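You operate a simulated robot arm through the tools that you are given. There is no shell and no other tool.

Carry out the task below with a simulated two-armed robot. There is one attempt and no reset: what you move stays moved.

Task
Take the lid off the can on the free end of the lane bench and lay it down there.

It is judged by the outcome, as a careful person would: the job done as asked, and still so three seconds after it is handed in. It fails if anything else is knocked over, pushed out of place, dropped, spilled or broken. Lids that push on must go on centred and level and be pressed home; caps that screw on are set level and turned clockwise until they are tight.

Robot
Two 7-joint arms with two-finger parallel grippers on one trunk, on a base that moves. Base frame: it is fixed to the floor where the robot stands at the start and does not move with it; the origin is under the middle of the robot, x ahead of it, y to its left, z up. Readings come in m, degrees, newtons and seconds.
The left shoulder is at the start at [0.124, 0.171, 1.162], the right one opposite. With the tool pointing down near the work surface each hand reaches from about 0.44 to 0.92 m from the robot's upright axis, wherever it stands, measured 20 degrees to its own side. Payload 4.4 kg a hand.
Tool frame (each hand has its own): the origin (TCP) lies between the finger pads and is the grasp point; the fingertips stand 0.023 m ahead of it; z points along the fingers, y is the line along which they close. The gripper opens to 0.094 m. The fingers are 0.038 m wide and 0.01 m thick; the gripper's body (0.054 by 0.096 m) begins 0.039 m behind the TCP.
Orientation is that of the tool frame in the base frame, as a unit quaternion [w, x, y, z]. With the fingers straight down and closing along the base's y, the tool's x points along the base's -x, its y along +y and its z along -z.

Tools
- The arms move only by the tool nudge_tool. It takes "left_steps", "right_steps" or both (then of equal length, played together; a hand with none holds still); each is a list of rows, each an object of numbers (a shift or turn left out is 0, a gripper value left out holds the last): "ax", "ay", "az": the turn, a rotation vector about the tool's x, y, z in degrees; "x", "y", "z": the shift along the tool's x, y, z in m; "grip": the closure in counts, from 0 (fully open) to 255 (shut). In form: [{"ax": .., "ay": .., "az": .., "x": .., "y": .., "z": .., "grip": ..}, ...]. A call has 1 to 20 rows; each row is the pose to reach, as a shift and turn from the pose commanded when the call began, along the tool's axes at that moment. Rows are played at 5 a second. More than 0.05 m and 8.6 degrees between two rows, or a gripper value outside its range, and nothing of the call is played. Where a pose cannot be reached the arm comes as near as it can. A force on the tool above 40 N (or 10 N above the force at the start of the call, whichever is more), or a blocked arm, ends the call early, and 0.2 s more pass. Each finger travels about 0.072 m/s and halts on what it meets, pressing with about 28 N; the grip force reading is that of the motor and also rises with nothing between the fingers. The clock runs only during rows and for 0.2 s after the last one: add rows that repeat a pose to give the fingers time. It gives the time, the measured TCP pose, the force on the tool (base axes), the opening and the grip force at its end, in the units of the frame above (readings bear some noise), with the torque about the TCP (base axes, N m) and any sound that the robot's microphone picked up, and new pictures: "show" is both (left out), scene, wrist or none (wrist: the cameras of the hands that moved).
- Cameras (640 x 400 px; columns grow to the right, rows downward): "scene" is now at [0.244, 0.0068, 1.3168]; the picture's right is [0.08, -1.00, 0.00], its down [-0.45, -0.04, -0.89] and it looks along [0.89, 0.08, -0.45] (base axes); focal length 214 px, centre (320, 200). "left" rides on the left gripper at [0.086, -0.016, -0.075] in its tool frame; the picture's right is [0.18, 0.98, 0.00], its down [-0.58, 0.11, -0.81] and it looks along [-0.79, 0.15, 0.59] (tool axes); focal length 243 px, centre (320, 200). "right" rides on the right gripper at [0.086, 0.016, -0.075] in its tool frame; the picture's right is [-0.18, 0.98, 0.00], its down [-0.58, -0.11, -0.81] and it looks along [-0.79, -0.15, 0.59] (tool axes); focal length 243 px, centre (320, 200). There is no depth. A picture from a camera that has moved, and an enlarged one, comes with that camera's place and axes in the base frame and with its lens.
- move_column(by): moves the trunk up (or, below 0, down) by that many m; the arms and the scene camera ride with it, the base frame stays. It gives what a move gives, with no picture.
- steer(legs): drives the robot by 1 to 6 legs, each [ahead, left, turn to the left] in m, m and degrees, along the robot's own axes; the way and the turn of a leg run together, so that a leg with both is an arc; at most 1.5 m and 180 degrees a leg. The arms and the cameras ride along, it lands a little off, and it stops where it bumps. It gives what a move gives, and a new picture of the scene camera.
- head_to(pan, tilt): turns the head with the scene camera to pan (to the left, within 80 degrees either way) and tilt (down, from -29 to 69), counted from straight ahead of the robot (the tilt from the chest, where the trunk bows). It gives what a move gives, and a new picture of the scene camera.
- inspect(camera, box): a new picture of the part [left, top, right, bottom] of that camera's present view, enlarged. No time passes.
- hand_in(): hands the job in; it is judged then, once.

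Places have to be worked out from the pictures, the camera data and where the tool is seen. Open the grippers and draw the arms clear of the work before you hand the job in, unless the task says otherwise.

The tools are called after ">>>" by a JSON object that holds its "op" and its "data". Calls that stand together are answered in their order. nudge_tool: Moves the arms, as the interface text tells. Its arguments: {"type":"object","properties":{"left_steps":{"type":"array","items":{"type":"object","properties":{"ax":{"type":"number"},"ay":{"type":"number"},"az":{"type":"number"},"x":{"type":"number"},"y":{"type":"number"},"z":{"type":"number"},"grip":{"type":"number"}}}},"right_steps":{"type":"array","items":{"type":"object","properties":{"ax":{"type":"number"},"ay":{"type":"number"},"az":{"type":"number"},"x":{"type":"number"},"y":{"type":"number"},"z":{"type":"number"},"grip":{"type":"number"}}}},"show":{"type":"string","enum":["both","scene","wrist","none"]}},"required":[]} The other tools are called the same way: move_column (by) moves the trunk up or down; steer (legs) drives the base; head_to (pan, tilt) turns the head that bears the scene camera; inspect (camera, box) takes an enlarged picture of a part of a camera's view; hand_in () hands the job in.

At the start:

```text
clock: 0.0
left_position: [0.4681, 0.248, 1.1892]
left_tool_rot: [0.001, 0.0, 1.0, -0.001]
left_force: [-0.2, 0.0, -0.4]
left_wrist_torque: [0.03, -0.01, 0.0]
left_finger_gap: 0.0938
left_gripper_force: 0.1
right_position: [0.3792, -0.0797, 1.2126]
right_tool_rot: [0.0, 0.0, 1.0, 0.0]
right_force: [-1.1, -0.2, 0.0]
right_wrist_torque: [0.01, 0.0, 0.04]
right_finger_gap: 0.0938
right_gripper_force: 0.1
trunk travel left (down, up): [-0.175, 0.213]
robot x, y, heading: [-0.0003, 0.0013, -0.3]
head pan, tilt (commanded): [4.9, 26.9]
```

scene: 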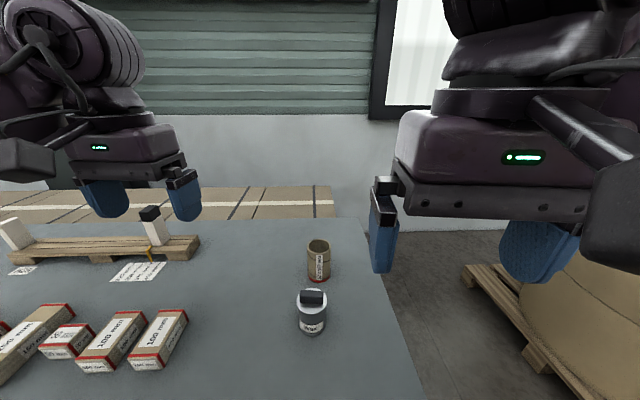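
right: 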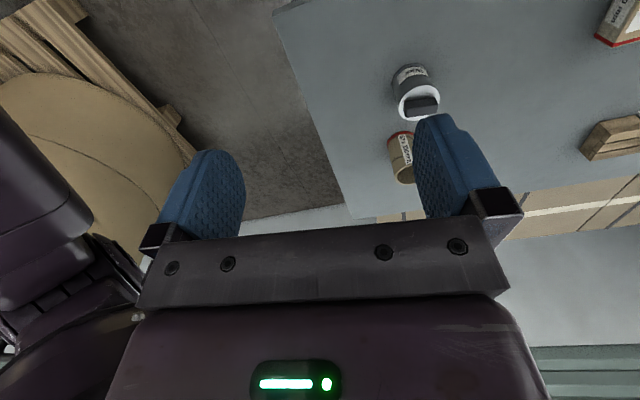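
left: 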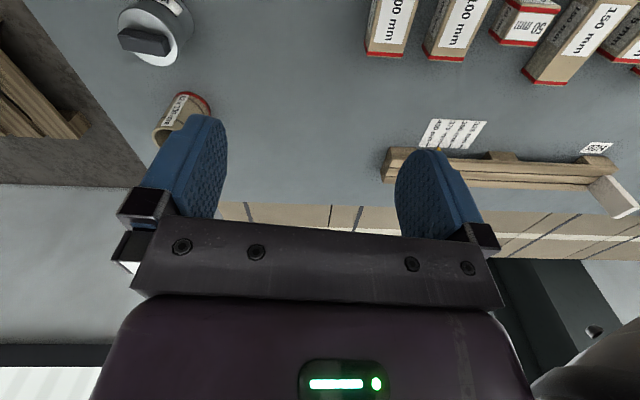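

The scene shows a bench with a small can with a dark bar-handled lid and an open cardboard tube behind it. I look closer at both before moving.

>>> {"op": "inspect", "data": {"camera": "scene", "box": [260, 220, 380, 350]}}

>>> {"op": "inspect", "data": {"camera": "right", "box": [350, 40, 470, 200]}}

>>> {"op": "inspect", "data": {"camera": "left", "box": [100, 0, 240, 150]}}

```text
3.08 times, centred on (320, 285) of scene
camera zoom: at [0.244, 0.0068, 1.3168], right [0.08, -1.0, 0.0], down [-0.45, -0.04, -0.89], along [0.89, 0.08, -0.45], focal length 660 px, centre (320, -62)
```

zoom: 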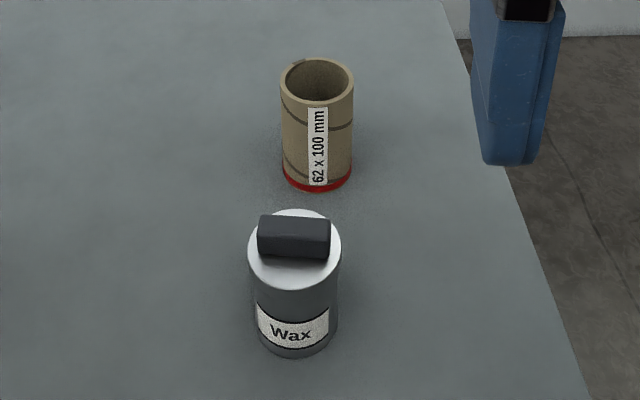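

```text
2.50 times, centred on (410, 120) of right
camera zoom: at [0.2931, -0.0647, 1.2864], right [0.18, 0.98, 0.0], down [0.58, -0.11, 0.81], along [0.79, -0.15, -0.59], focal length 606 px, centre (95, 400)
```

zoom: 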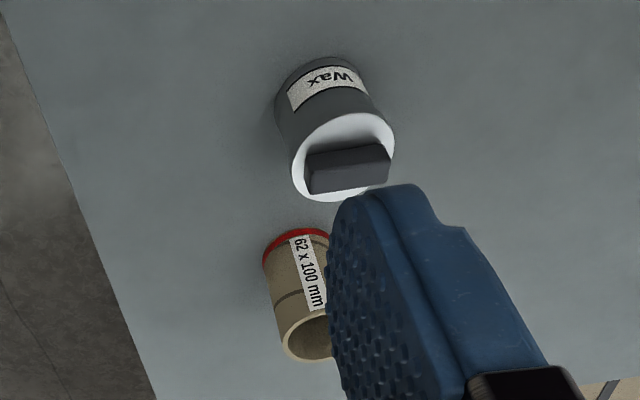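

```text
2.67 times, centred on (170, 75) of left
camera zoom: at [0.381, 0.232, 1.2618], right [-0.18, 0.98, 0.0], down [0.58, 0.11, 0.81], along [0.79, 0.15, -0.59], focal length 647 px, centre (720, 533)
```

zoom: 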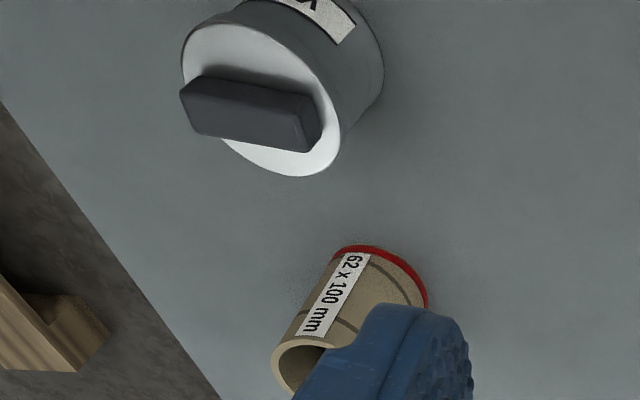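

The can is labelled "Wax" with a silver lid and a dark bar knob. I turn the head to see the whole bench, to be sure which end is free and whether there is another can.

>>> {"op": "head_to", "data": {"pan": 45, "tilt": 35}}

>>> {"op": "head_to", "data": {"pan": -40, "tilt": 40}}

>>> {"op": "head_to", "data": {"pan": 0, "tilt": 50}}

```text
clock: 1.1
left_position: [0.4684, 0.2477, 1.1896]
left_tool_rot: [0.001, 0.001, 1.0, 0.0]
left_force: [1.0, -0.3, -1.1]
left_wrist_torque: [0.01, -0.01, -0.02]
left_finger_gap: 0.0942
left_gripper_force: 0.1
right_position: [0.3807, -0.0811, 1.2117]
right_tool_rot: [0.0, -0.001, 1.0, -0.001]
right_force: [0.2, -0.1, 1.1]
right_wrist_torque: [-0.02, -0.03, -0.03]
right_finger_gap: 0.0941
right_gripper_force: 0.2
trunk travel left (down, up): [-0.175, 0.213]
robot x, y, heading: [0.0003, -0.0014, -0.2]
head pan, tilt (commanded): [45.0, 35.0]
camera scene: at [0.2151, 0.0612, 1.304], right [0.71, -0.71, 0.0], down [-0.41, -0.41, -0.82], along [0.58, 0.58, -0.57], focal length 214 px, centre (320, 200)
```

scene: 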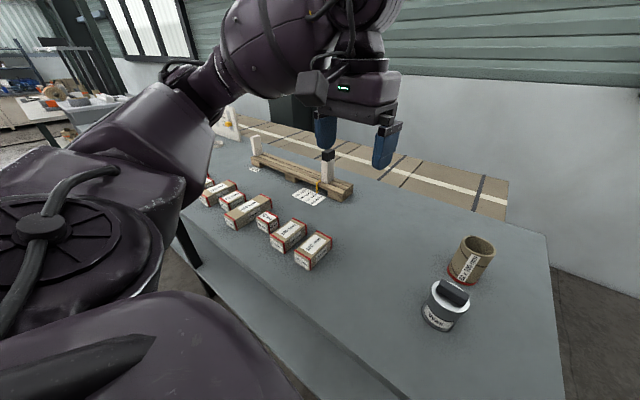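

```text
clock: 2.7
left_position: [0.4691, 0.2471, 1.1897]
left_tool_rot: [0.0, 0.0, 1.0, 0.0]
left_force: [-0.2, -0.1, -0.1]
left_wrist_torque: [0.0, 0.0, -0.01]
left_finger_gap: 0.0941
left_gripper_force: 0.1
right_position: [0.3804, -0.0803, 1.2111]
right_tool_rot: [0.0, 0.0, 1.0, 0.0]
right_force: [0.2, 0.0, 0.6]
right_wrist_torque: [0.0, 0.01, 0.0]
right_finger_gap: 0.094
right_gripper_force: 0.0
trunk travel left (down, up): [-0.175, 0.213]
robot x, y, heading: [0.0007, 0.0014, -0.2]
head pan, tilt (commanded): [-40.0, 40.0]
camera scene: at [0.2179, -0.0556, 1.2965], right [-0.64, -0.77, 0.0], down [-0.49, 0.41, -0.77], along [0.59, -0.49, -0.64], focal length 214 px, centre (320, 200)
```

scene: 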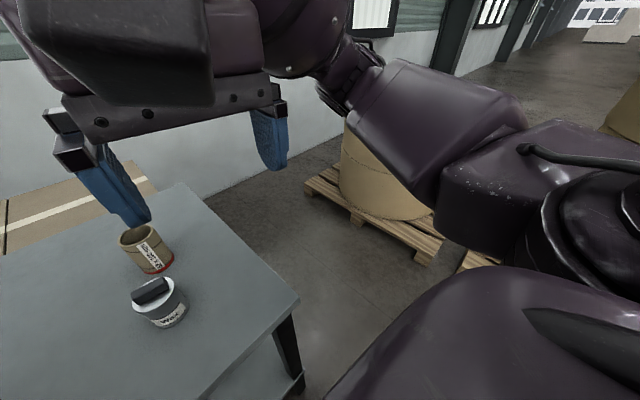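

```text
clock: 3.7
left_position: [0.4677, 0.2473, 1.1901]
left_tool_rot: [0.0, 0.0, 1.0, 0.0]
left_force: [0.2, -0.1, 0.4]
left_wrist_torque: [-0.02, -0.02, -0.03]
left_finger_gap: 0.094
left_gripper_force: 0.1
right_position: [0.3802, -0.0799, 1.2123]
right_tool_rot: [0.0, 0.0, 1.0, 0.0]
right_force: [-0.2, -0.1, 0.5]
right_wrist_torque: [0.01, 0.03, 0.0]
right_finger_gap: 0.094
right_gripper_force: 0.0
trunk travel left (down, up): [-0.175, 0.213]
robot x, y, heading: [-0.0006, -0.0003, -0.1]
head pan, tilt (commanded): [0.0, 50.0]
camera scene: at [0.2298, -0.0011, 1.2823], right [0.0, -1.0, 0.0], down [-0.77, 0.0, -0.64], along [0.64, 0.0, -0.77], focal length 214 px, centre (320, 200)
```

scene: 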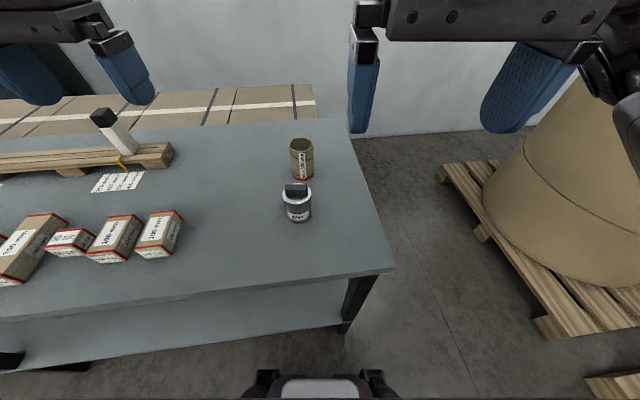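

All views agree. Triangulating from the scene and wrist cameras puts the lid's bar at about (0.54, 0.05, 0.94), the bench top at z≈0.845, and the tube behind at about (0.70, 0.05). I move the right hand out to the side and bring the left hand above the can, turned 90° so its fingers close across the bar.

>>> {"op": "nudge_tool", "data": {"left_steps": [{"az": 8, "x": -0.006, "y": -0.018, "z": 0.0}, {"az": 16, "x": -0.012, "y": -0.036, "z": 0.0}, {"az": 24, "x": -0.018, "y": -0.054, "z": 0.0}, {"az": 32, "x": -0.024, "y": -0.072, "z": 0.01}, {"az": 40, "x": -0.03, "y": -0.09, "z": 0.02}, {"az": 48, "x": -0.036, "y": -0.108, "z": 0.03}, {"az": 56, "x": -0.042, "y": -0.126, "z": 0.04}, {"az": 64, "x": -0.048, "y": -0.144, "z": 0.05}, {"az": 72, "x": -0.054, "y": -0.162, "z": 0.06}, {"az": 80, "x": -0.06, "y": -0.18, "z": 0.07}, {"az": 88, "x": -0.07, "y": -0.197, "z": 0.08}, {"az": 90, "x": -0.072, "y": -0.197, "z": 0.09}, {"az": 90, "x": -0.072, "y": -0.197, "z": 0.09}], "right_steps": [{"y": -0.03}, {"y": -0.06}, {"y": -0.09}, {"y": -0.12}, {"y": -0.15}, {"y": -0.18}, {"y": -0.2}, {"y": -0.2}, {"y": -0.2}, {"y": -0.2}, {"y": -0.2}, {"y": -0.2}, {"y": -0.2}], "show": "both"}}

```text
clock: 6.5
left_position: [0.5069, 0.0452, 1.1136]
left_tool_rot: [0.0, 0.692, 0.722, -0.001]
left_force: [-0.2, -0.7, 0.2]
left_wrist_torque: [-0.03, 0.03, -0.01]
left_finger_gap: 0.094
left_gripper_force: 0.1
left hand out of reach, approached as far as the arm can: row 11, 12, 13
right_position: [0.38, -0.2821, 1.2124]
right_tool_rot: [0.0, 0.0, 1.0, 0.0]
right_force: [0.8, -0.3, 0.7]
right_wrist_torque: [-0.01, 0.03, -0.03]
right_finger_gap: 0.0939
right_gripper_force: 0.0
trunk travel left (down, up): [-0.175, 0.213]
robot x, y, heading: [-0.0009, -0.0014, -0.1]
head pan, tilt (commanded): [0.0, 50.0]
camera scene: at [0.2297, -0.0008, 1.2823], right [0.0, -1.0, 0.0], down [-0.77, 0.0, -0.64], along [0.64, 0.0, -0.77], focal length 214 px, centre (320, 200)
camera right: at [0.293, -0.2652, 1.2873], right [0.18, 0.98, 0.0], down [0.58, -0.11, 0.81], along [0.79, -0.15, -0.59], focal length 243 px, centre (320, 200)
camera left: at [0.4864, 0.1324, 1.1863], right [0.97, 0.22, 0.0], down [0.13, -0.57, 0.81], along [0.18, -0.79, -0.59], focal length 243 px, centre (320, 200)
```

scene: 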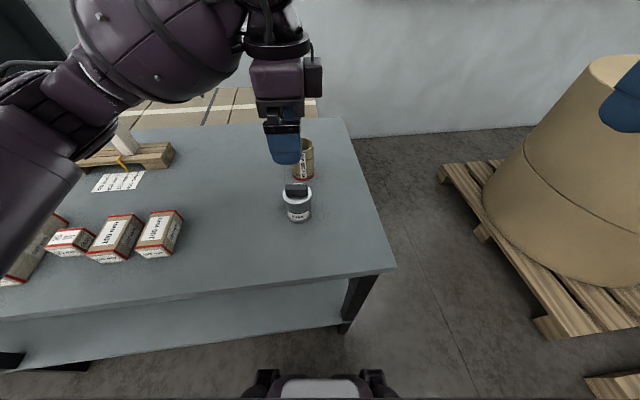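
right: 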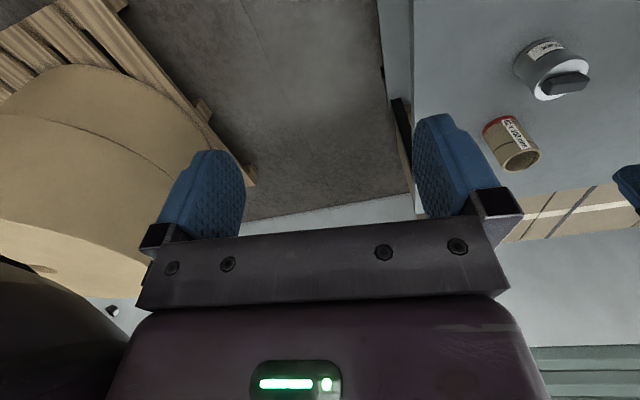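
left: 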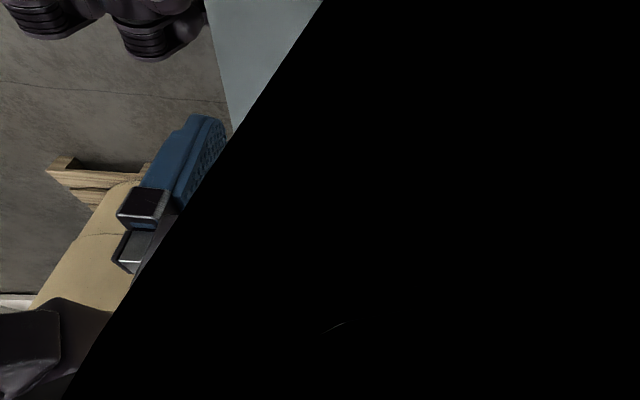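

The left arm ran out of reach in that wrist direction, and its own forearm now blocks its camera. I turn the left hand the other way (−90° from the start orientation), keeping it high over the can.

>>> {"op": "nudge_tool", "data": {"left_steps": [{"az": -8.5}, {"az": -17}, {"az": -25.5}, {"az": -34}, {"az": -42.5}, {"az": -51}, {"az": -59.5}, {"az": -68}, {"az": -76.5}, {"az": -85}, {"az": -93.5}, {"az": -102}, {"az": -110.5}, {"az": -119}, {"az": -127.5}, {"az": -136}, {"az": -144.5}, {"az": -153}, {"az": -161.5}, {"az": -170}], "show": "both"}}

```text
clock: 10.7
left_position: [0.5048, 0.0445, 1.1151]
left_tool_rot: [0.0, -0.645, 0.764, 0.0]
left_force: [-0.1, -0.3, 0.4]
left_wrist_torque: [-0.01, -0.02, 0.03]
left_finger_gap: 0.0938
left_gripper_force: 0.0
right_position: [0.3798, -0.2819, 1.2127]
right_tool_rot: [-0.001, 0.0, 1.0, 0.0]
right_force: [-0.3, 0.7, 0.3]
right_wrist_torque: [-0.02, -0.02, 0.01]
right_finger_gap: 0.0939
right_gripper_force: 0.1
trunk travel left (down, up): [-0.175, 0.213]
robot x, y, heading: [-0.0003, 0.0014, -0.1]
head pan, tilt (commanded): [0.0, 50.0]
camera scene: at [0.2297, -0.001, 1.2823], right [0.0, -1.0, 0.0], down [-0.77, 0.0, -0.64], along [0.64, 0.0, -0.77], focal length 214 px, centre (320, 200)
camera left: at [0.5054, -0.0426, 1.1865], right [-1.0, -0.01, 0.0], down [-0.01, 0.59, 0.81], along [-0.01, 0.81, -0.59], focal length 243 px, centre (320, 200)
```

scene: 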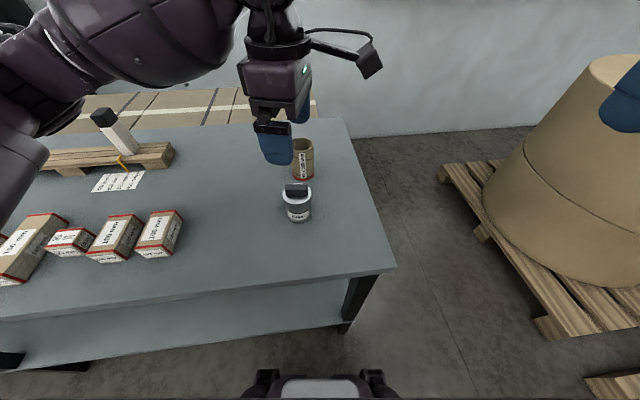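
left: 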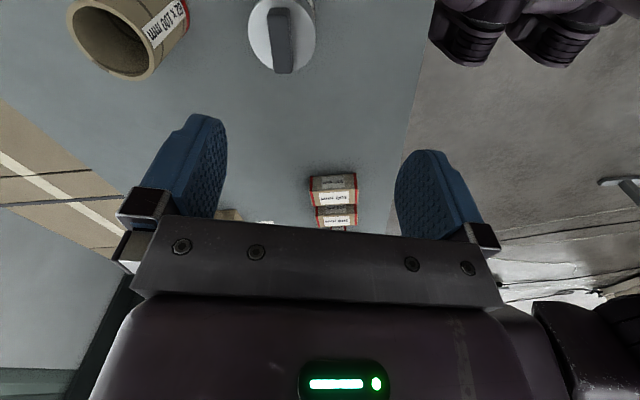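

This wrist direction works, and the left camera now sees the lid clearly. I zoom in to measure the bar's direction and centre.

>>> {"op": "inspect", "data": {"camera": "left", "box": [220, 0, 350, 90]}}

>>> {"op": "inspect", "data": {"camera": "scene", "box": [260, 170, 340, 230]}}

```text
4.44 times, centred on (285, 45) of left
camera zoom: at [0.5054, -0.0426, 1.1865], right [-1.0, -0.01, 0.0], down [-0.01, 0.59, 0.81], along [-0.01, 0.81, -0.59], focal length 1078 px, centre (476, 889)
```

zoom: 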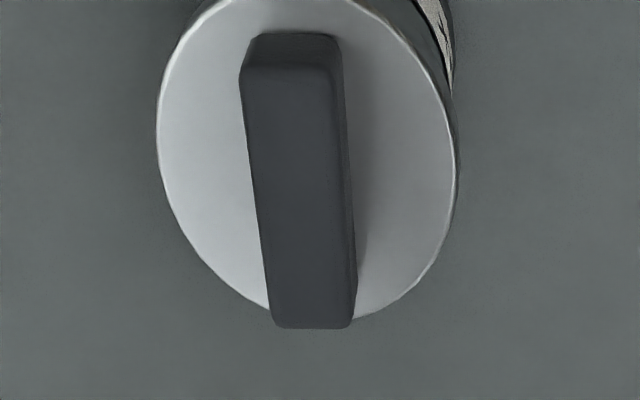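

```text
6.67 times, centred on (300, 200) of scene
camera zoom: at [0.2297, -0.001, 1.2823], right [0.0, -1.0, 0.0], down [-0.77, 0.0, -0.64], along [0.64, 0.0, -0.77], focal length 1430 px, centre (453, 200)
```

zoom: 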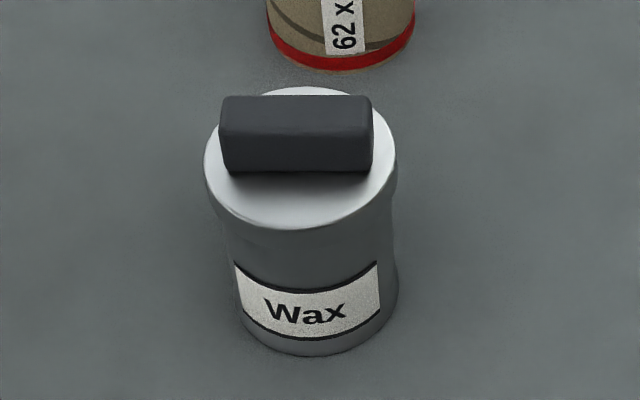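

The bar's long axis runs within about 2° of the base y axis, and its centre is at roughly (0.539, 0.051). I turn the last −10° and move over the bar at a safe height.

>>> {"op": "nudge_tool", "data": {"left_steps": [{"az": -4, "x": -0.004, "y": -0.011, "z": 0.01}, {"az": -8, "x": -0.008, "y": -0.022, "z": 0.025}, {"az": -10, "x": -0.0121, "y": -0.0324, "z": 0.04}, {"az": -10, "x": -0.0121, "y": -0.0324, "z": 0.055}, {"az": -10, "x": -0.0121, "y": -0.0324, "z": 0.055}], "show": "both"}}

```text
clock: 11.9
left_position: [0.5399, 0.0498, 1.06]
left_tool_rot: [0.0, -0.707, 0.708, 0.0]
left_force: [0.1, 0.4, 0.7]
left_wrist_torque: [0.02, 0.0, 0.01]
left_finger_gap: 0.094
left_gripper_force: 0.1
right_position: [0.3798, -0.281, 1.213]
right_tool_rot: [0.0, 0.0, 1.0, 0.0]
right_force: [0.1, -0.4, 0.1]
right_wrist_torque: [0.02, -0.01, 0.02]
right_finger_gap: 0.0937
right_gripper_force: 0.1
trunk travel left (down, up): [-0.175, 0.213]
robot x, y, heading: [-0.0012, -0.0024, 0.1]
head pan, tilt (commanded): [0.0, 50.0]
camera scene: at [0.2296, -0.001, 1.2824], right [0.0, -1.0, 0.0], down [-0.77, 0.0, -0.64], along [0.64, 0.0, -0.77], focal length 214 px, centre (320, 200)
camera left: at [0.5552, -0.0353, 1.1315], right [-0.98, -0.18, 0.0], down [-0.11, 0.58, 0.81], along [-0.15, 0.79, -0.59], focal length 243 px, centre (320, 200)
```

scene: 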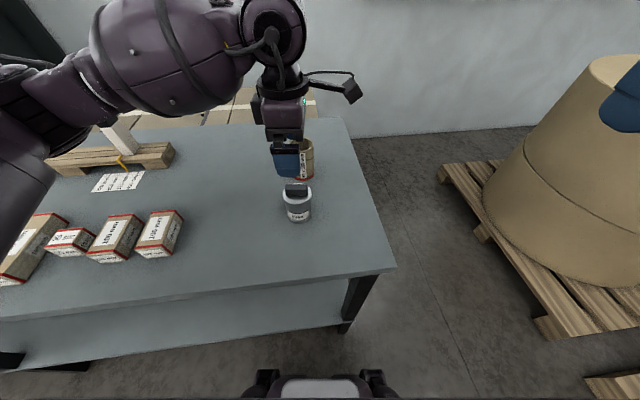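
left: 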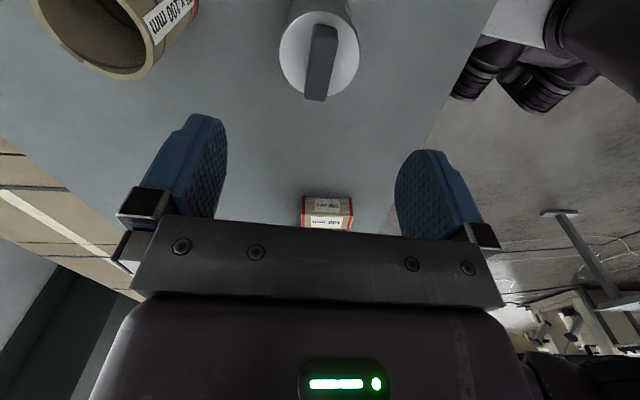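

The hand sits level above the bar. I zoom in to fix the height of the bar and the lid's surface before descending.

>>> {"op": "inspect", "data": {"camera": "left", "box": [265, 0, 375, 110]}}

>>> {"op": "inspect", "data": {"camera": "right", "box": [500, 20, 610, 120]}}

```text
3.64 times, centred on (320, 55) of left
camera zoom: at [0.5552, -0.0353, 1.1315], right [-0.98, -0.18, 0.0], down [-0.11, 0.58, 0.81], along [-0.15, 0.79, -0.59], focal length 882 px, centre (320, 727)
```

zoom: 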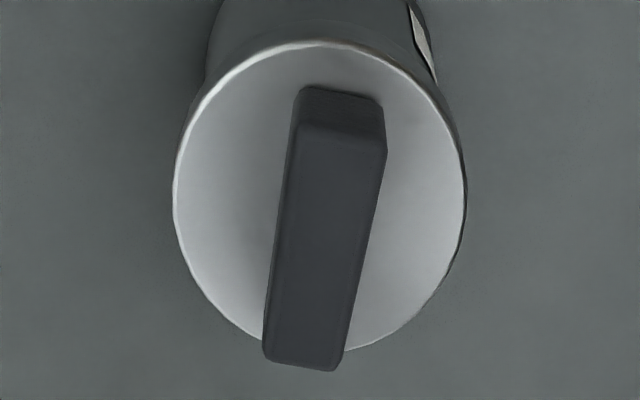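

```text
4.00 times, centred on (555, 70) of right
camera zoom: at [0.2929, -0.2653, 1.2873], right [0.18, 0.98, 0.0], down [0.58, -0.11, 0.81], along [0.79, -0.15, -0.59], focal length 970 px, centre (-620, 720)
```

zoom: 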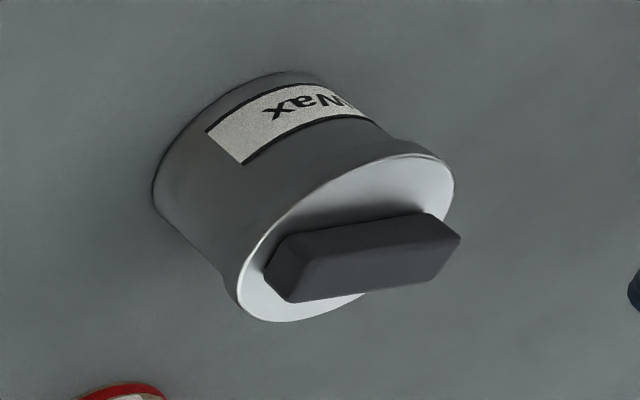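

The two views put the bar's top at z≈0.948 and the lid's surface at z≈0.929, with the bar centred at (0.5386, 0.0518). I descend with open fingers until the tips are about 3 mm above the lid.

>>> {"op": "nudge_tool", "data": {"left_steps": [{"x": -0.001, "y": 0.0006, "z": 0.025}, {"x": -0.002, "y": 0.0013, "z": 0.05}, {"x": -0.002, "y": 0.0013, "z": 0.07}, {"x": -0.002, "y": 0.0013, "z": 0.085}, {"x": -0.002, "y": 0.0013, "z": 0.095}, {"x": -0.002, "y": 0.0013, "z": 0.102}, {"x": -0.002, "y": 0.0013, "z": 0.105}, {"x": -0.002, "y": 0.0013, "z": 0.105}], "show": "both"}}

>>> {"op": "inspect", "data": {"camera": "scene", "box": [240, 130, 360, 240]}}

```text
clock: 13.7
left_position: [0.5402, 0.0517, 0.9535]
left_tool_rot: [0.0, 0.707, -0.707, 0.002]
left_force: [-0.9, -0.3, 0.7]
left_wrist_torque: [0.0, 0.0, -0.02]
left_finger_gap: 0.094
left_gripper_force: 0.0
right_position: [0.3808, -0.2818, 1.2128]
right_tool_rot: [0.0, 0.0, 1.0, 0.0]
right_force: [-0.4, 0.0, 0.4]
right_wrist_torque: [0.0, 0.04, 0.0]
right_finger_gap: 0.0941
right_gripper_force: 0.2
trunk travel left (down, up): [-0.175, 0.213]
robot x, y, heading: [0.0028, -0.0025, 0.1]
head pan, tilt (commanded): [0.0, 50.0]
camera scene: at [0.2297, -0.001, 1.2823], right [0.0, -1.0, 0.0], down [-0.77, 0.0, -0.64], along [0.64, 0.0, -0.77], focal length 214 px, centre (320, 200)
camera left: at [0.5551, -0.0333, 1.0266], right [-0.98, -0.18, 0.0], down [-0.11, 0.58, 0.81], along [-0.15, 0.79, -0.59], focal length 243 px, centre (320, 200)
```

scene: 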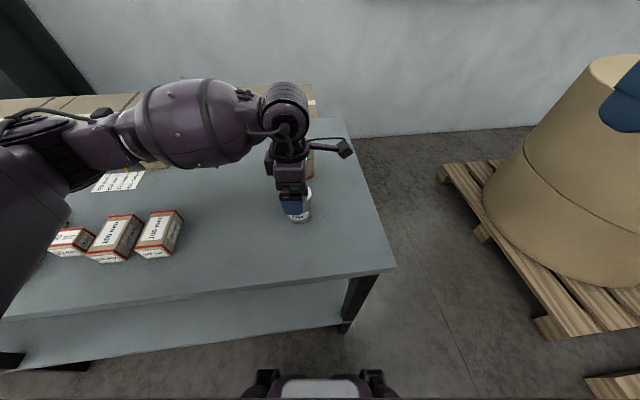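
left: 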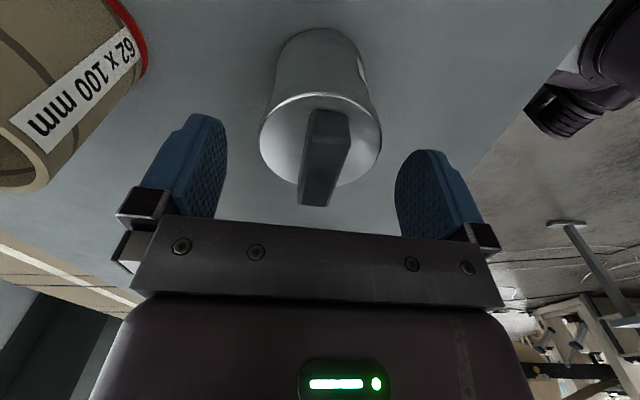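

```text
3.64 times, centred on (300, 185) of scene
camera zoom: at [0.2297, -0.001, 1.2823], right [0.0, -1.0, 0.0], down [-0.77, 0.0, -0.64], along [0.64, 0.0, -0.77], focal length 780 px, centre (393, 254)
```

zoom: 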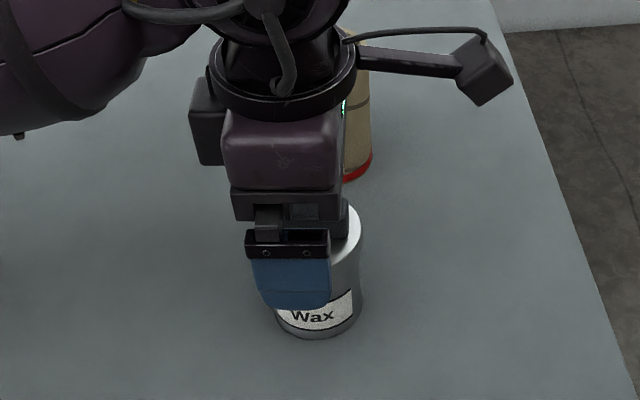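

The fingers straddle the bar with the tips just above the lid. I close on the bar and check the gap.

>>> {"op": "nudge_tool", "data": {"left_steps": [{"grip": 100}, {"grip": 160}, {"grip": 200}, {"grip": 230}, {"grip": 255}, {"grip": 255}, {"grip": 255}], "show": "both"}}

>>> {"op": "inspect", "data": {"camera": "left", "box": [220, 20, 440, 220]}}

>>> {"op": "inspect", "data": {"camera": "scene", "box": [240, 130, 360, 240]}}

```text
clock: 15.3
left_position: [0.5398, 0.052, 0.9531]
left_tool_rot: [-0.001, 0.707, -0.707, 0.001]
left_force: [0.4, 0.2, 1.1]
left_wrist_torque: [-0.04, 0.03, 0.03]
left_finger_gap: 0.0631
left_gripper_force: 28.3
right_position: [0.3788, -0.2807, 1.2125]
right_tool_rot: [0.0, 0.0, 1.0, 0.0]
right_force: [0.3, -0.9, 0.9]
right_wrist_torque: [-0.02, 0.01, -0.02]
right_finger_gap: 0.0939
right_gripper_force: 0.1
trunk travel left (down, up): [-0.175, 0.213]
robot x, y, heading: [-0.0028, 0.0006, 0.2]
head pan, tilt (commanded): [0.0, 50.0]
camera scene: at [0.2297, -0.001, 1.2823], right [0.0, -1.0, 0.0], down [-0.77, 0.0, -0.64], along [0.64, 0.0, -0.77], focal length 214 px, centre (320, 200)
camera left: at [0.5551, -0.0332, 1.0268], right [-0.98, -0.18, 0.0], down [-0.11, 0.58, 0.81], along [-0.15, 0.79, -0.59], focal length 243 px, centre (320, 200)
```

scene: 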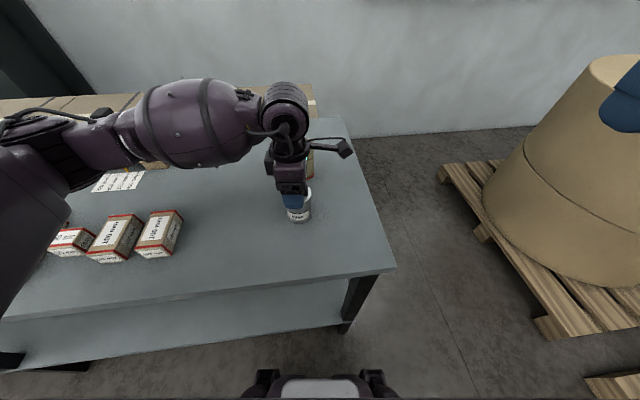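
left: 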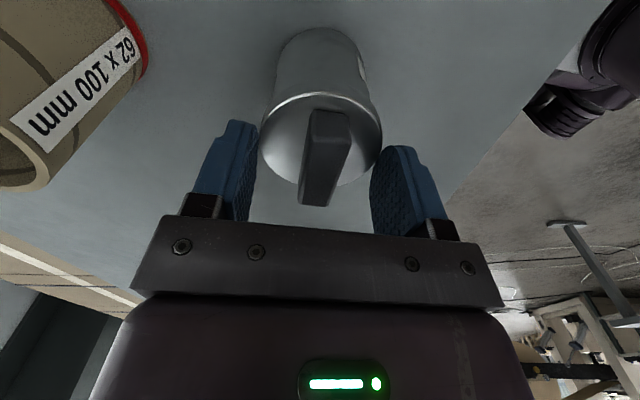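

```text
2.00 times, centred on (330, 120) of left
camera zoom: at [0.5551, -0.0332, 1.0268], right [-0.98, -0.18, 0.0], down [-0.11, 0.58, 0.81], along [-0.15, 0.79, -0.59], focal length 485 px, centre (300, 360)
```

zoom: 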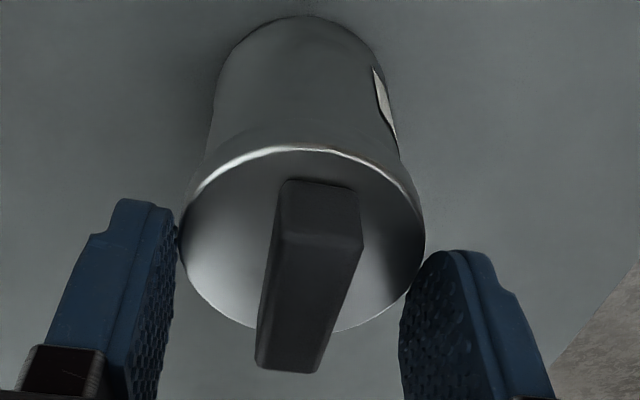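

```text
3.64 times, centred on (300, 185) of scene
camera zoom: at [0.2297, -0.001, 1.2823], right [0.0, -1.0, 0.0], down [-0.77, 0.0, -0.64], along [0.64, 0.0, -0.77], focal length 780 px, centre (393, 254)
```

zoom: 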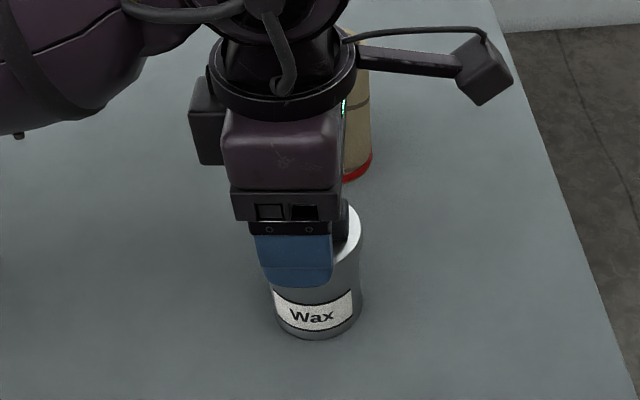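

The fingers stopped at 63 mm: the tips caught the lid's rim rather than the bar, so the lid surface is a few mm higher than I judged. I open, rise 5 mm and close on the bar again.

>>> {"op": "nudge_tool", "data": {"left_steps": [{"grip": 0}, {"grip": 0}, {"grip": 0, "z": -0.003}, {"grip": 0, "z": -0.005}, {"grip": 0, "z": -0.005}, {"grip": 110, "z": -0.005}, {"grip": 180, "z": -0.005}, {"grip": 220, "z": -0.005}, {"grip": 255, "z": -0.005}, {"grip": 255, "z": -0.005}, {"grip": 255, "z": -0.005}], "show": "both"}}

>>> {"op": "inspect", "data": {"camera": "left", "box": [220, 20, 440, 220]}}

>>> {"op": "inspect", "data": {"camera": "scene", "box": [240, 130, 360, 240]}}

```text
clock: 17.7
left_position: [0.5399, 0.0514, 0.9582]
left_tool_rot: [0.001, -0.707, 0.708, -0.001]
left_force: [1.6, 0.4, 3.4]
left_wrist_torque: [-0.02, -0.11, 0.02]
left_finger_gap: 0.017
left_gripper_force: 27.9
right_position: [0.3797, -0.2813, 1.213]
right_tool_rot: [0.0, 0.0, 1.0, 0.0]
right_force: [0.7, 0.4, 0.3]
right_wrist_torque: [0.01, 0.0, 0.02]
right_finger_gap: 0.094
right_gripper_force: 0.0
trunk travel left (down, up): [-0.175, 0.213]
robot x, y, heading: [0.0023, -0.0035, 0.2]
head pan, tilt (commanded): [0.0, 50.0]
camera scene: at [0.2297, -0.001, 1.2823], right [0.0, -1.0, 0.0], down [-0.77, 0.0, -0.64], along [0.64, 0.0, -0.77], focal length 214 px, centre (320, 200)
camera left: at [0.5541, -0.0332, 1.0307], right [-0.98, -0.18, 0.0], down [-0.11, 0.58, 0.81], along [-0.15, 0.79, -0.59], focal length 243 px, centre (320, 200)
```

scene: 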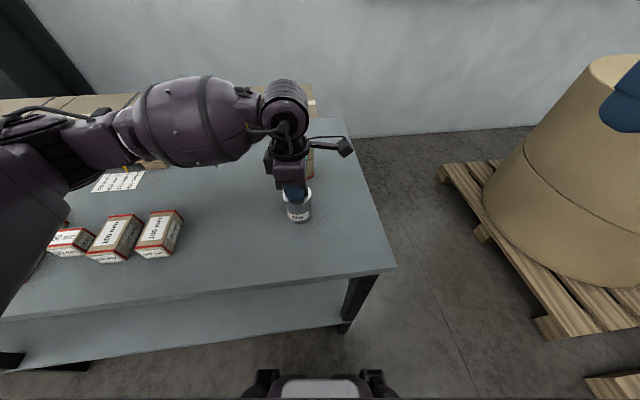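
left: 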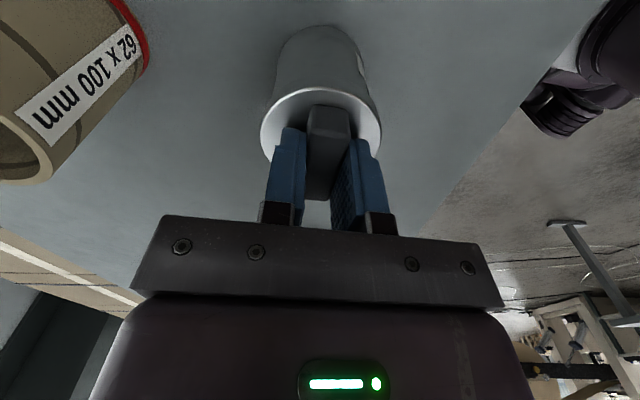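

```text
2.00 times, centred on (330, 120) of left
camera zoom: at [0.5541, -0.0332, 1.0307], right [-0.98, -0.18, 0.0], down [-0.11, 0.58, 0.81], along [-0.15, 0.79, -0.59], focal length 485 px, centre (300, 360)
```

zoom: 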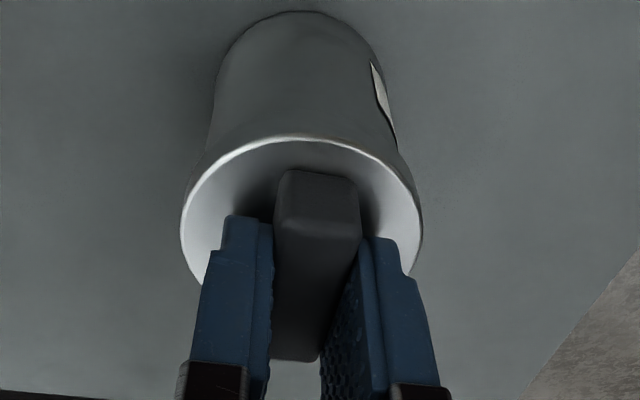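

```text
3.64 times, centred on (300, 185) of scene
camera zoom: at [0.2297, -0.001, 1.2823], right [0.0, -1.0, 0.0], down [-0.77, 0.0, -0.64], along [0.64, 0.0, -0.77], focal length 780 px, centre (393, 254)
```

zoom: 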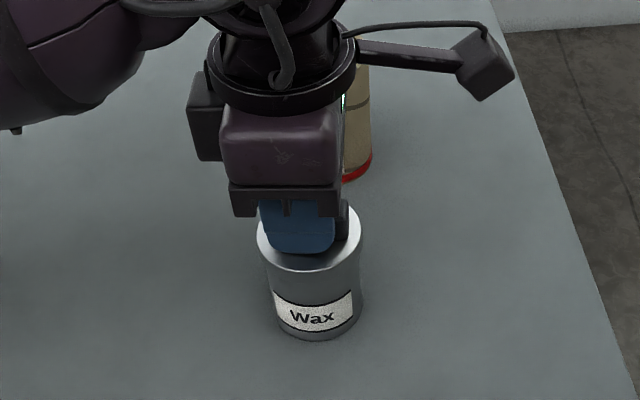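

The bar is now held with a 17 mm gap at full grip force. I lift by just 2 mm to feel whether the lid is loose, stuck, or takes the can with it.

>>> {"op": "nudge_tool", "data": {"left_steps": [{"z": -0.0005, "grip": 255}, {"z": -0.001}, {"z": -0.0015}, {"z": -0.002}, {"z": -0.002}], "show": "both"}}

>>> {"op": "inspect", "data": {"camera": "left", "box": [220, 20, 440, 220]}}

>>> {"op": "inspect", "data": {"camera": "scene", "box": [240, 130, 360, 240]}}

```text
clock: 18.9
left_position: [0.5376, 0.0518, 0.9602]
left_tool_rot: [0.0, -0.707, 0.707, 0.0]
left_force: [-0.6, -0.6, -1.6]
left_wrist_torque: [-0.02, 0.02, 0.01]
left_finger_gap: 0.0169
left_gripper_force: 28.1
right_position: [0.3802, -0.281, 1.212]
right_tool_rot: [0.001, 0.0, 1.0, 0.0]
right_force: [0.7, -0.1, -0.1]
right_wrist_torque: [0.01, 0.0, 0.0]
right_finger_gap: 0.0941
right_gripper_force: 0.1
trunk travel left (down, up): [-0.175, 0.213]
robot x, y, heading: [-0.0018, 0.0028, 0.1]
head pan, tilt (commanded): [0.0, 50.0]
camera scene: at [0.2299, -0.001, 1.2823], right [0.0, -1.0, 0.0], down [-0.77, 0.0, -0.64], along [0.64, 0.0, -0.77], focal length 214 px, centre (320, 200)
camera left: at [0.5534, -0.033, 1.0329], right [-0.98, -0.18, 0.0], down [-0.11, 0.58, 0.81], along [-0.15, 0.79, -0.59], focal length 243 px, centre (320, 200)
```

scene: 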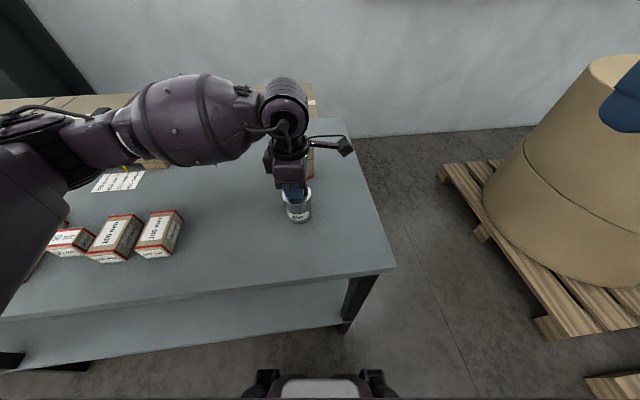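
left: 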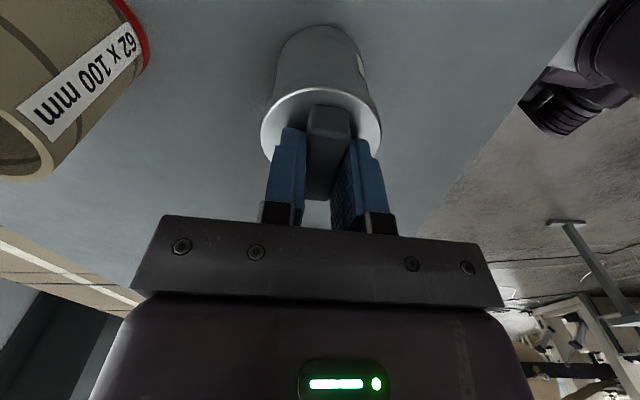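

```text
2.00 times, centred on (330, 120) of left
camera zoom: at [0.5534, -0.033, 1.0329], right [-0.98, -0.18, 0.0], down [-0.11, 0.58, 0.81], along [-0.15, 0.79, -0.59], focal length 485 px, centre (300, 360)
```

zoom: 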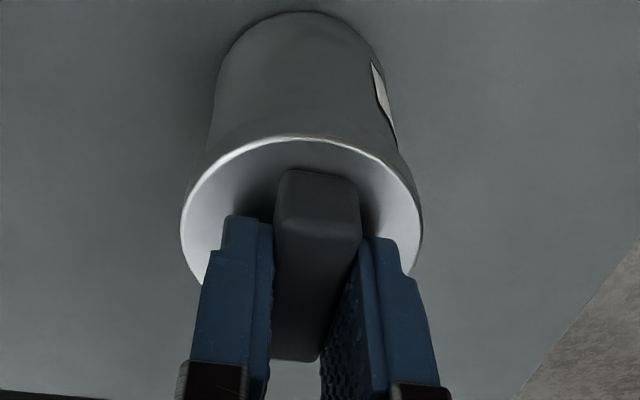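

```text
3.64 times, centred on (300, 185) of scene
camera zoom: at [0.2299, -0.001, 1.2823], right [0.0, -1.0, 0.0], down [-0.77, 0.0, -0.64], along [0.64, 0.0, -0.77], focal length 780 px, centre (393, 254)
```

zoom: 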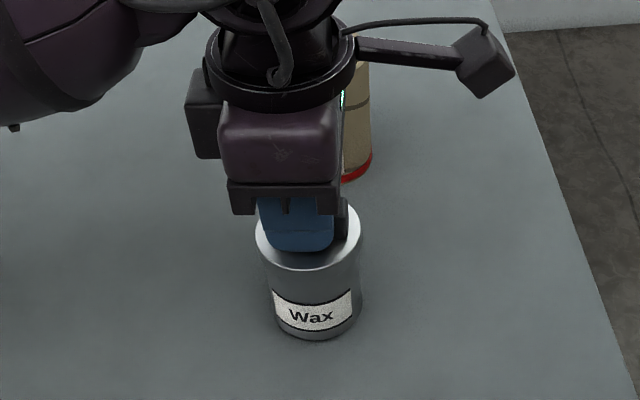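

The tool rose 2 mm with almost no resistance, and in the wrist view the can body kept its place relative to the lid, so the can is coming up with the lid. I set it back down the same 2 mm. The right hand will have to hold the body.

>>> {"op": "nudge_tool", "data": {"left_steps": [{"z": 0.0005}, {"z": 0.001}, {"z": 0.0015}, {"z": 0.002}, {"z": 0.002}], "show": "none"}}

>>> {"op": "inspect", "data": {"camera": "scene", "box": [270, 185, 330, 230]}}

>>> {"op": "inspect", "data": {"camera": "right", "box": [490, 20, 610, 180]}}

```text
clock: 20.1
left_position: [0.5389, 0.053, 0.9583]
left_tool_rot: [0.002, -0.707, 0.707, -0.001]
left_force: [1.6, -0.5, -0.9]
left_wrist_torque: [-0.01, -0.01, -0.01]
left_finger_gap: 0.0169
left_gripper_force: 27.6
right_position: [0.3806, -0.2812, 1.2143]
right_tool_rot: [0.0, -0.001, 1.0, 0.0]
right_force: [0.5, -0.8, 0.1]
right_wrist_torque: [-0.01, 0.0, -0.01]
right_finger_gap: 0.094
right_gripper_force: 0.1
trunk travel left (down, up): [-0.175, 0.213]
robot x, y, heading: [0.0025, 0.002, -0.0]
head pan, tilt (commanded): [0.0, 50.0]
```

```text
8.89 times, centred on (300, 208) of scene
camera zoom: at [0.2299, -0.001, 1.2823], right [0.0, -1.0, 0.0], down [-0.77, 0.0, -0.64], along [0.64, 0.0, -0.77], focal length 1906 px, centre (498, 133)
```

zoom: 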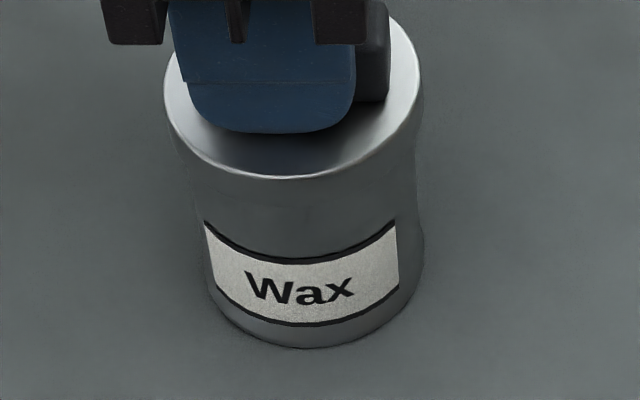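

```text
2.50 times, centred on (550, 100) of right
camera zoom: at [0.2932, -0.2653, 1.2872], right [0.18, 0.98, 0.0], down [0.58, -0.11, 0.81], along [0.79, -0.15, -0.59], focal length 606 px, centre (-255, 450)
```

zoom: 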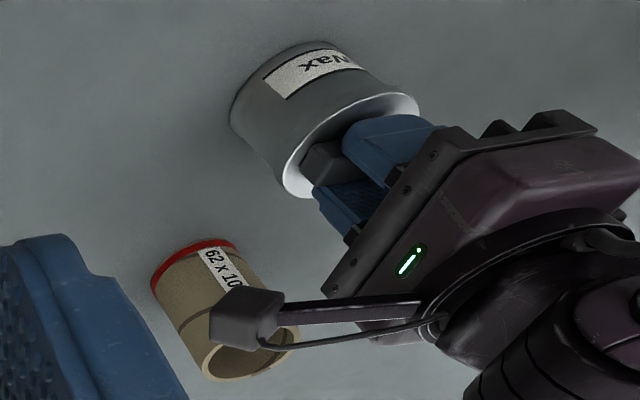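

The can is back on the bench. From the views the lid top is at z≈0.934, its skirt ends at about 0.924, the body is about 58 mm across, and the bench is at about z 0.858. I keep the left grip to steady the can and start turning the right hand for a near-horizontal grasp of the body, well away from everything; first a 90° yaw.

>>> {"op": "nudge_tool", "data": {"right_steps": [{"az": 8, "x": -0.01, "y": 0.0, "z": 0.01}, {"az": 16, "x": -0.02, "z": 0.02}, {"az": 24, "x": -0.03, "z": 0.03}, {"az": 32, "x": -0.04, "z": 0.04}, {"az": 40, "x": -0.05, "z": 0.05}, {"az": 48, "x": -0.06, "z": 0.06}, {"az": 56, "x": -0.07, "z": 0.07}, {"az": 64, "x": -0.07, "z": 0.08}, {"az": 72, "x": -0.07, "z": 0.08}, {"az": 80, "x": -0.07, "z": 0.08}, {"az": 88, "x": -0.07, "z": 0.08}, {"az": 90, "x": -0.07, "z": 0.08}], "show": "both"}}

```text
clock: 22.7
left_position: [0.5378, 0.0518, 0.9583]
left_tool_rot: [0.0, -0.707, 0.707, 0.0]
left_force: [0.0, -0.6, -2.4]
left_wrist_torque: [0.02, -0.01, 0.01]
left_finger_gap: 0.0167
left_gripper_force: 28.3
right_position: [0.4499, -0.2808, 1.1296]
right_tool_rot: [0.0, 0.708, 0.707, 0.0]
right_force: [-1.4, -0.7, 0.1]
right_wrist_torque: [-0.01, -0.01, -0.01]
right_finger_gap: 0.0941
right_gripper_force: 0.1
trunk travel left (down, up): [-0.175, 0.213]
robot x, y, heading: [-0.0028, 0.0006, 0.2]
head pan, tilt (commanded): [0.0, 50.0]
camera scene: at [0.2299, -0.001, 1.2823], right [0.0, -1.0, 0.0], down [-0.77, 0.0, -0.64], along [0.64, 0.0, -0.77], focal length 214 px, centre (320, 200)
camera right: at [0.4662, -0.1941, 1.2053], right [0.98, -0.19, 0.0], down [-0.11, -0.58, 0.81], along [-0.15, -0.79, -0.59], focal length 243 px, centre (320, 200)
```

scene: 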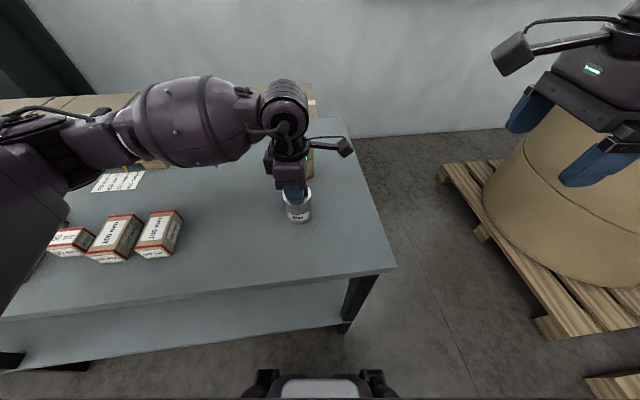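
right: 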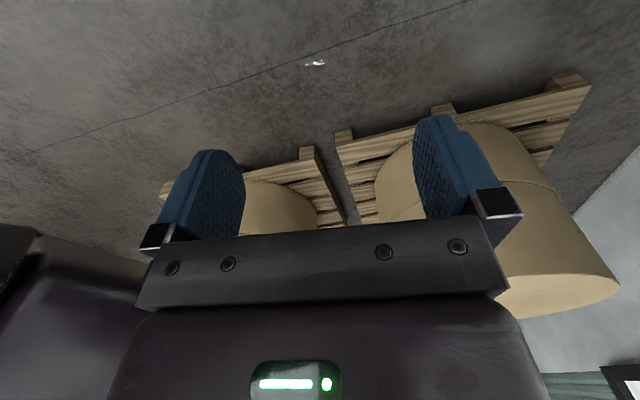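

Yaw reached cleanly. Now I pitch the right hand up from vertical to nearly horizontal (pointing left), staying about 0.2 m right of the can and high above the bench.

>>> {"op": "nudge_tool", "data": {"right_steps": [{"ay": 7.8, "x": 0.008}, {"ay": 15.6, "x": 0.016}, {"ay": 23.4, "x": 0.024}, {"ay": 31.2, "x": 0.032}, {"ay": 39, "x": 0.04}, {"ay": 46.8, "x": 0.048}, {"ay": 54.6, "x": 0.056}, {"ay": 62.4, "x": 0.064}, {"ay": 70.2, "x": 0.072}, {"ay": 78, "x": 0.08}, {"ay": 78, "x": 0.08}], "show": "both"}}

```text
clock: 25.1
left_position: [0.5389, 0.0521, 0.958]
left_tool_rot: [0.0, -0.707, 0.708, 0.0]
left_force: [0.1, -0.9, -1.3]
left_wrist_torque: [-0.06, 0.02, 0.01]
left_finger_gap: 0.017
left_gripper_force: 27.9
right_position: [0.4509, -0.2012, 1.1322]
right_tool_rot: [-0.445, 0.55, 0.549, 0.446]
right_force: [0.2, 0.0, 1.3]
right_wrist_torque: [0.0, 0.0, -0.01]
right_finger_gap: 0.0939
right_gripper_force: 0.0
trunk travel left (down, up): [-0.175, 0.213]
robot x, y, heading: [-0.0003, 0.001, -0.2]
head pan, tilt (commanded): [0.0, 50.0]
camera scene: at [0.2298, -0.001, 1.2823], right [0.0, -1.0, 0.0], down [-0.77, 0.0, -0.64], along [0.64, 0.0, -0.77], focal length 214 px, centre (320, 200)
camera right: at [0.4666, -0.2557, 1.2318], right [0.98, -0.04, -0.18], down [-0.11, -0.91, -0.4], along [-0.15, 0.42, -0.9], focal length 243 px, centre (320, 200)
```

scene: 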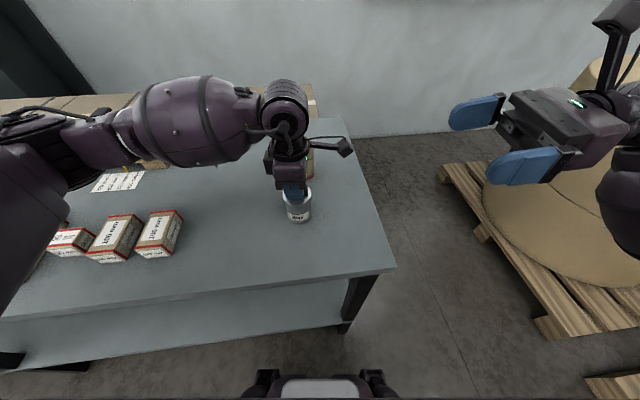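
right: 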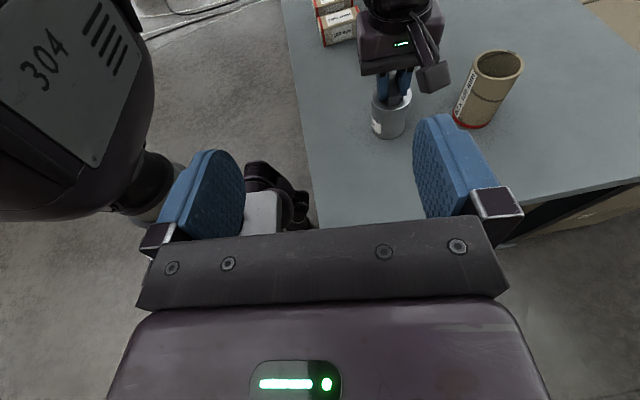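

The horizontal pose works and the right camera looks well onto the can. I swing the hand 40° about the vertical so it points forward-left, which keeps its camera clear of the left hand's camera, and come a little lower.

>>> {"op": "nudge_tool", "data": {"right_steps": [{"ax": -6.52, "az": 1.387, "x": -0.0113, "y": -0.0033, "z": 0.011}, {"ax": -13.04, "az": 2.774, "x": -0.0226, "y": -0.0066, "z": 0.022}, {"ax": -19.56, "az": 4.16, "x": -0.0339, "y": -0.01, "z": 0.033}, {"ax": -26.08, "az": 5.547, "x": -0.0452, "y": -0.0133, "z": 0.0437}, {"ax": -32.6, "az": 6.934, "x": -0.0565, "y": -0.0167, "z": 0.0546}, {"ax": -39.12, "az": 8.32, "x": -0.0678, "y": -0.02, "z": 0.0655}, {"ax": -39.12, "az": 8.32, "x": -0.0678, "y": -0.02, "z": 0.0655}], "show": "both"}}

```text
clock: 26.7
left_position: [0.538, 0.0524, 0.9586]
left_tool_rot: [0.0, 0.707, -0.707, 0.001]
left_force: [-0.9, -0.3, -1.3]
left_wrist_torque: [-0.01, -0.03, 0.01]
left_finger_gap: 0.0168
left_gripper_force: 27.5
right_position: [0.4817, -0.1926, 1.0132]
right_tool_rot: [-0.266, 0.705, 0.327, 0.571]
right_force: [0.2, -0.4, 0.2]
right_wrist_torque: [-0.03, 0.03, 0.02]
right_finger_gap: 0.0943
right_gripper_force: 0.0
right hand out of reach, approached as far as the arm can: row 3, 4, 5, 6, 7
trunk travel left (down, up): [-0.175, 0.213]
robot x, y, heading: [-0.0013, -0.0027, 0.0]
head pan, tilt (commanded): [0.0, 50.0]
camera scene: at [0.2298, -0.001, 1.2823], right [0.0, -1.0, 0.0], down [-0.77, 0.0, -0.64], along [0.64, 0.0, -0.77], focal length 214 px, centre (320, 200)
camera right: at [0.4583, -0.2453, 1.1133], right [0.73, -0.66, -0.18], down [-0.67, -0.63, -0.4], along [0.15, 0.41, -0.9], focal length 243 px, centre (320, 200)
```

scene: 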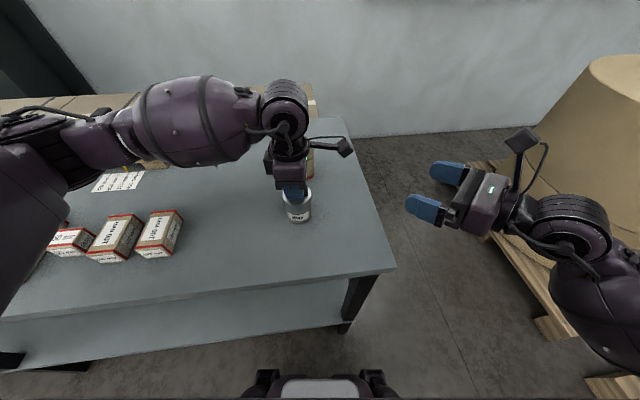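
right: 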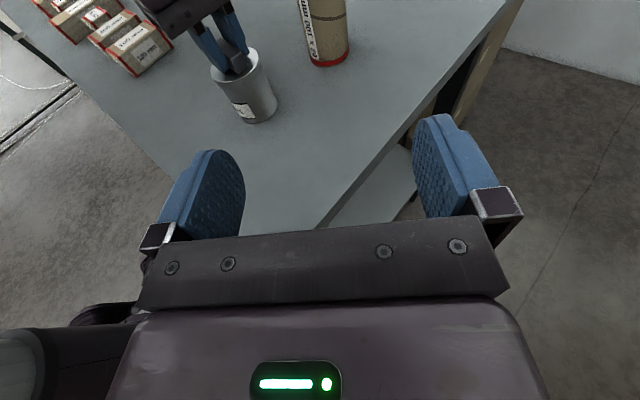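

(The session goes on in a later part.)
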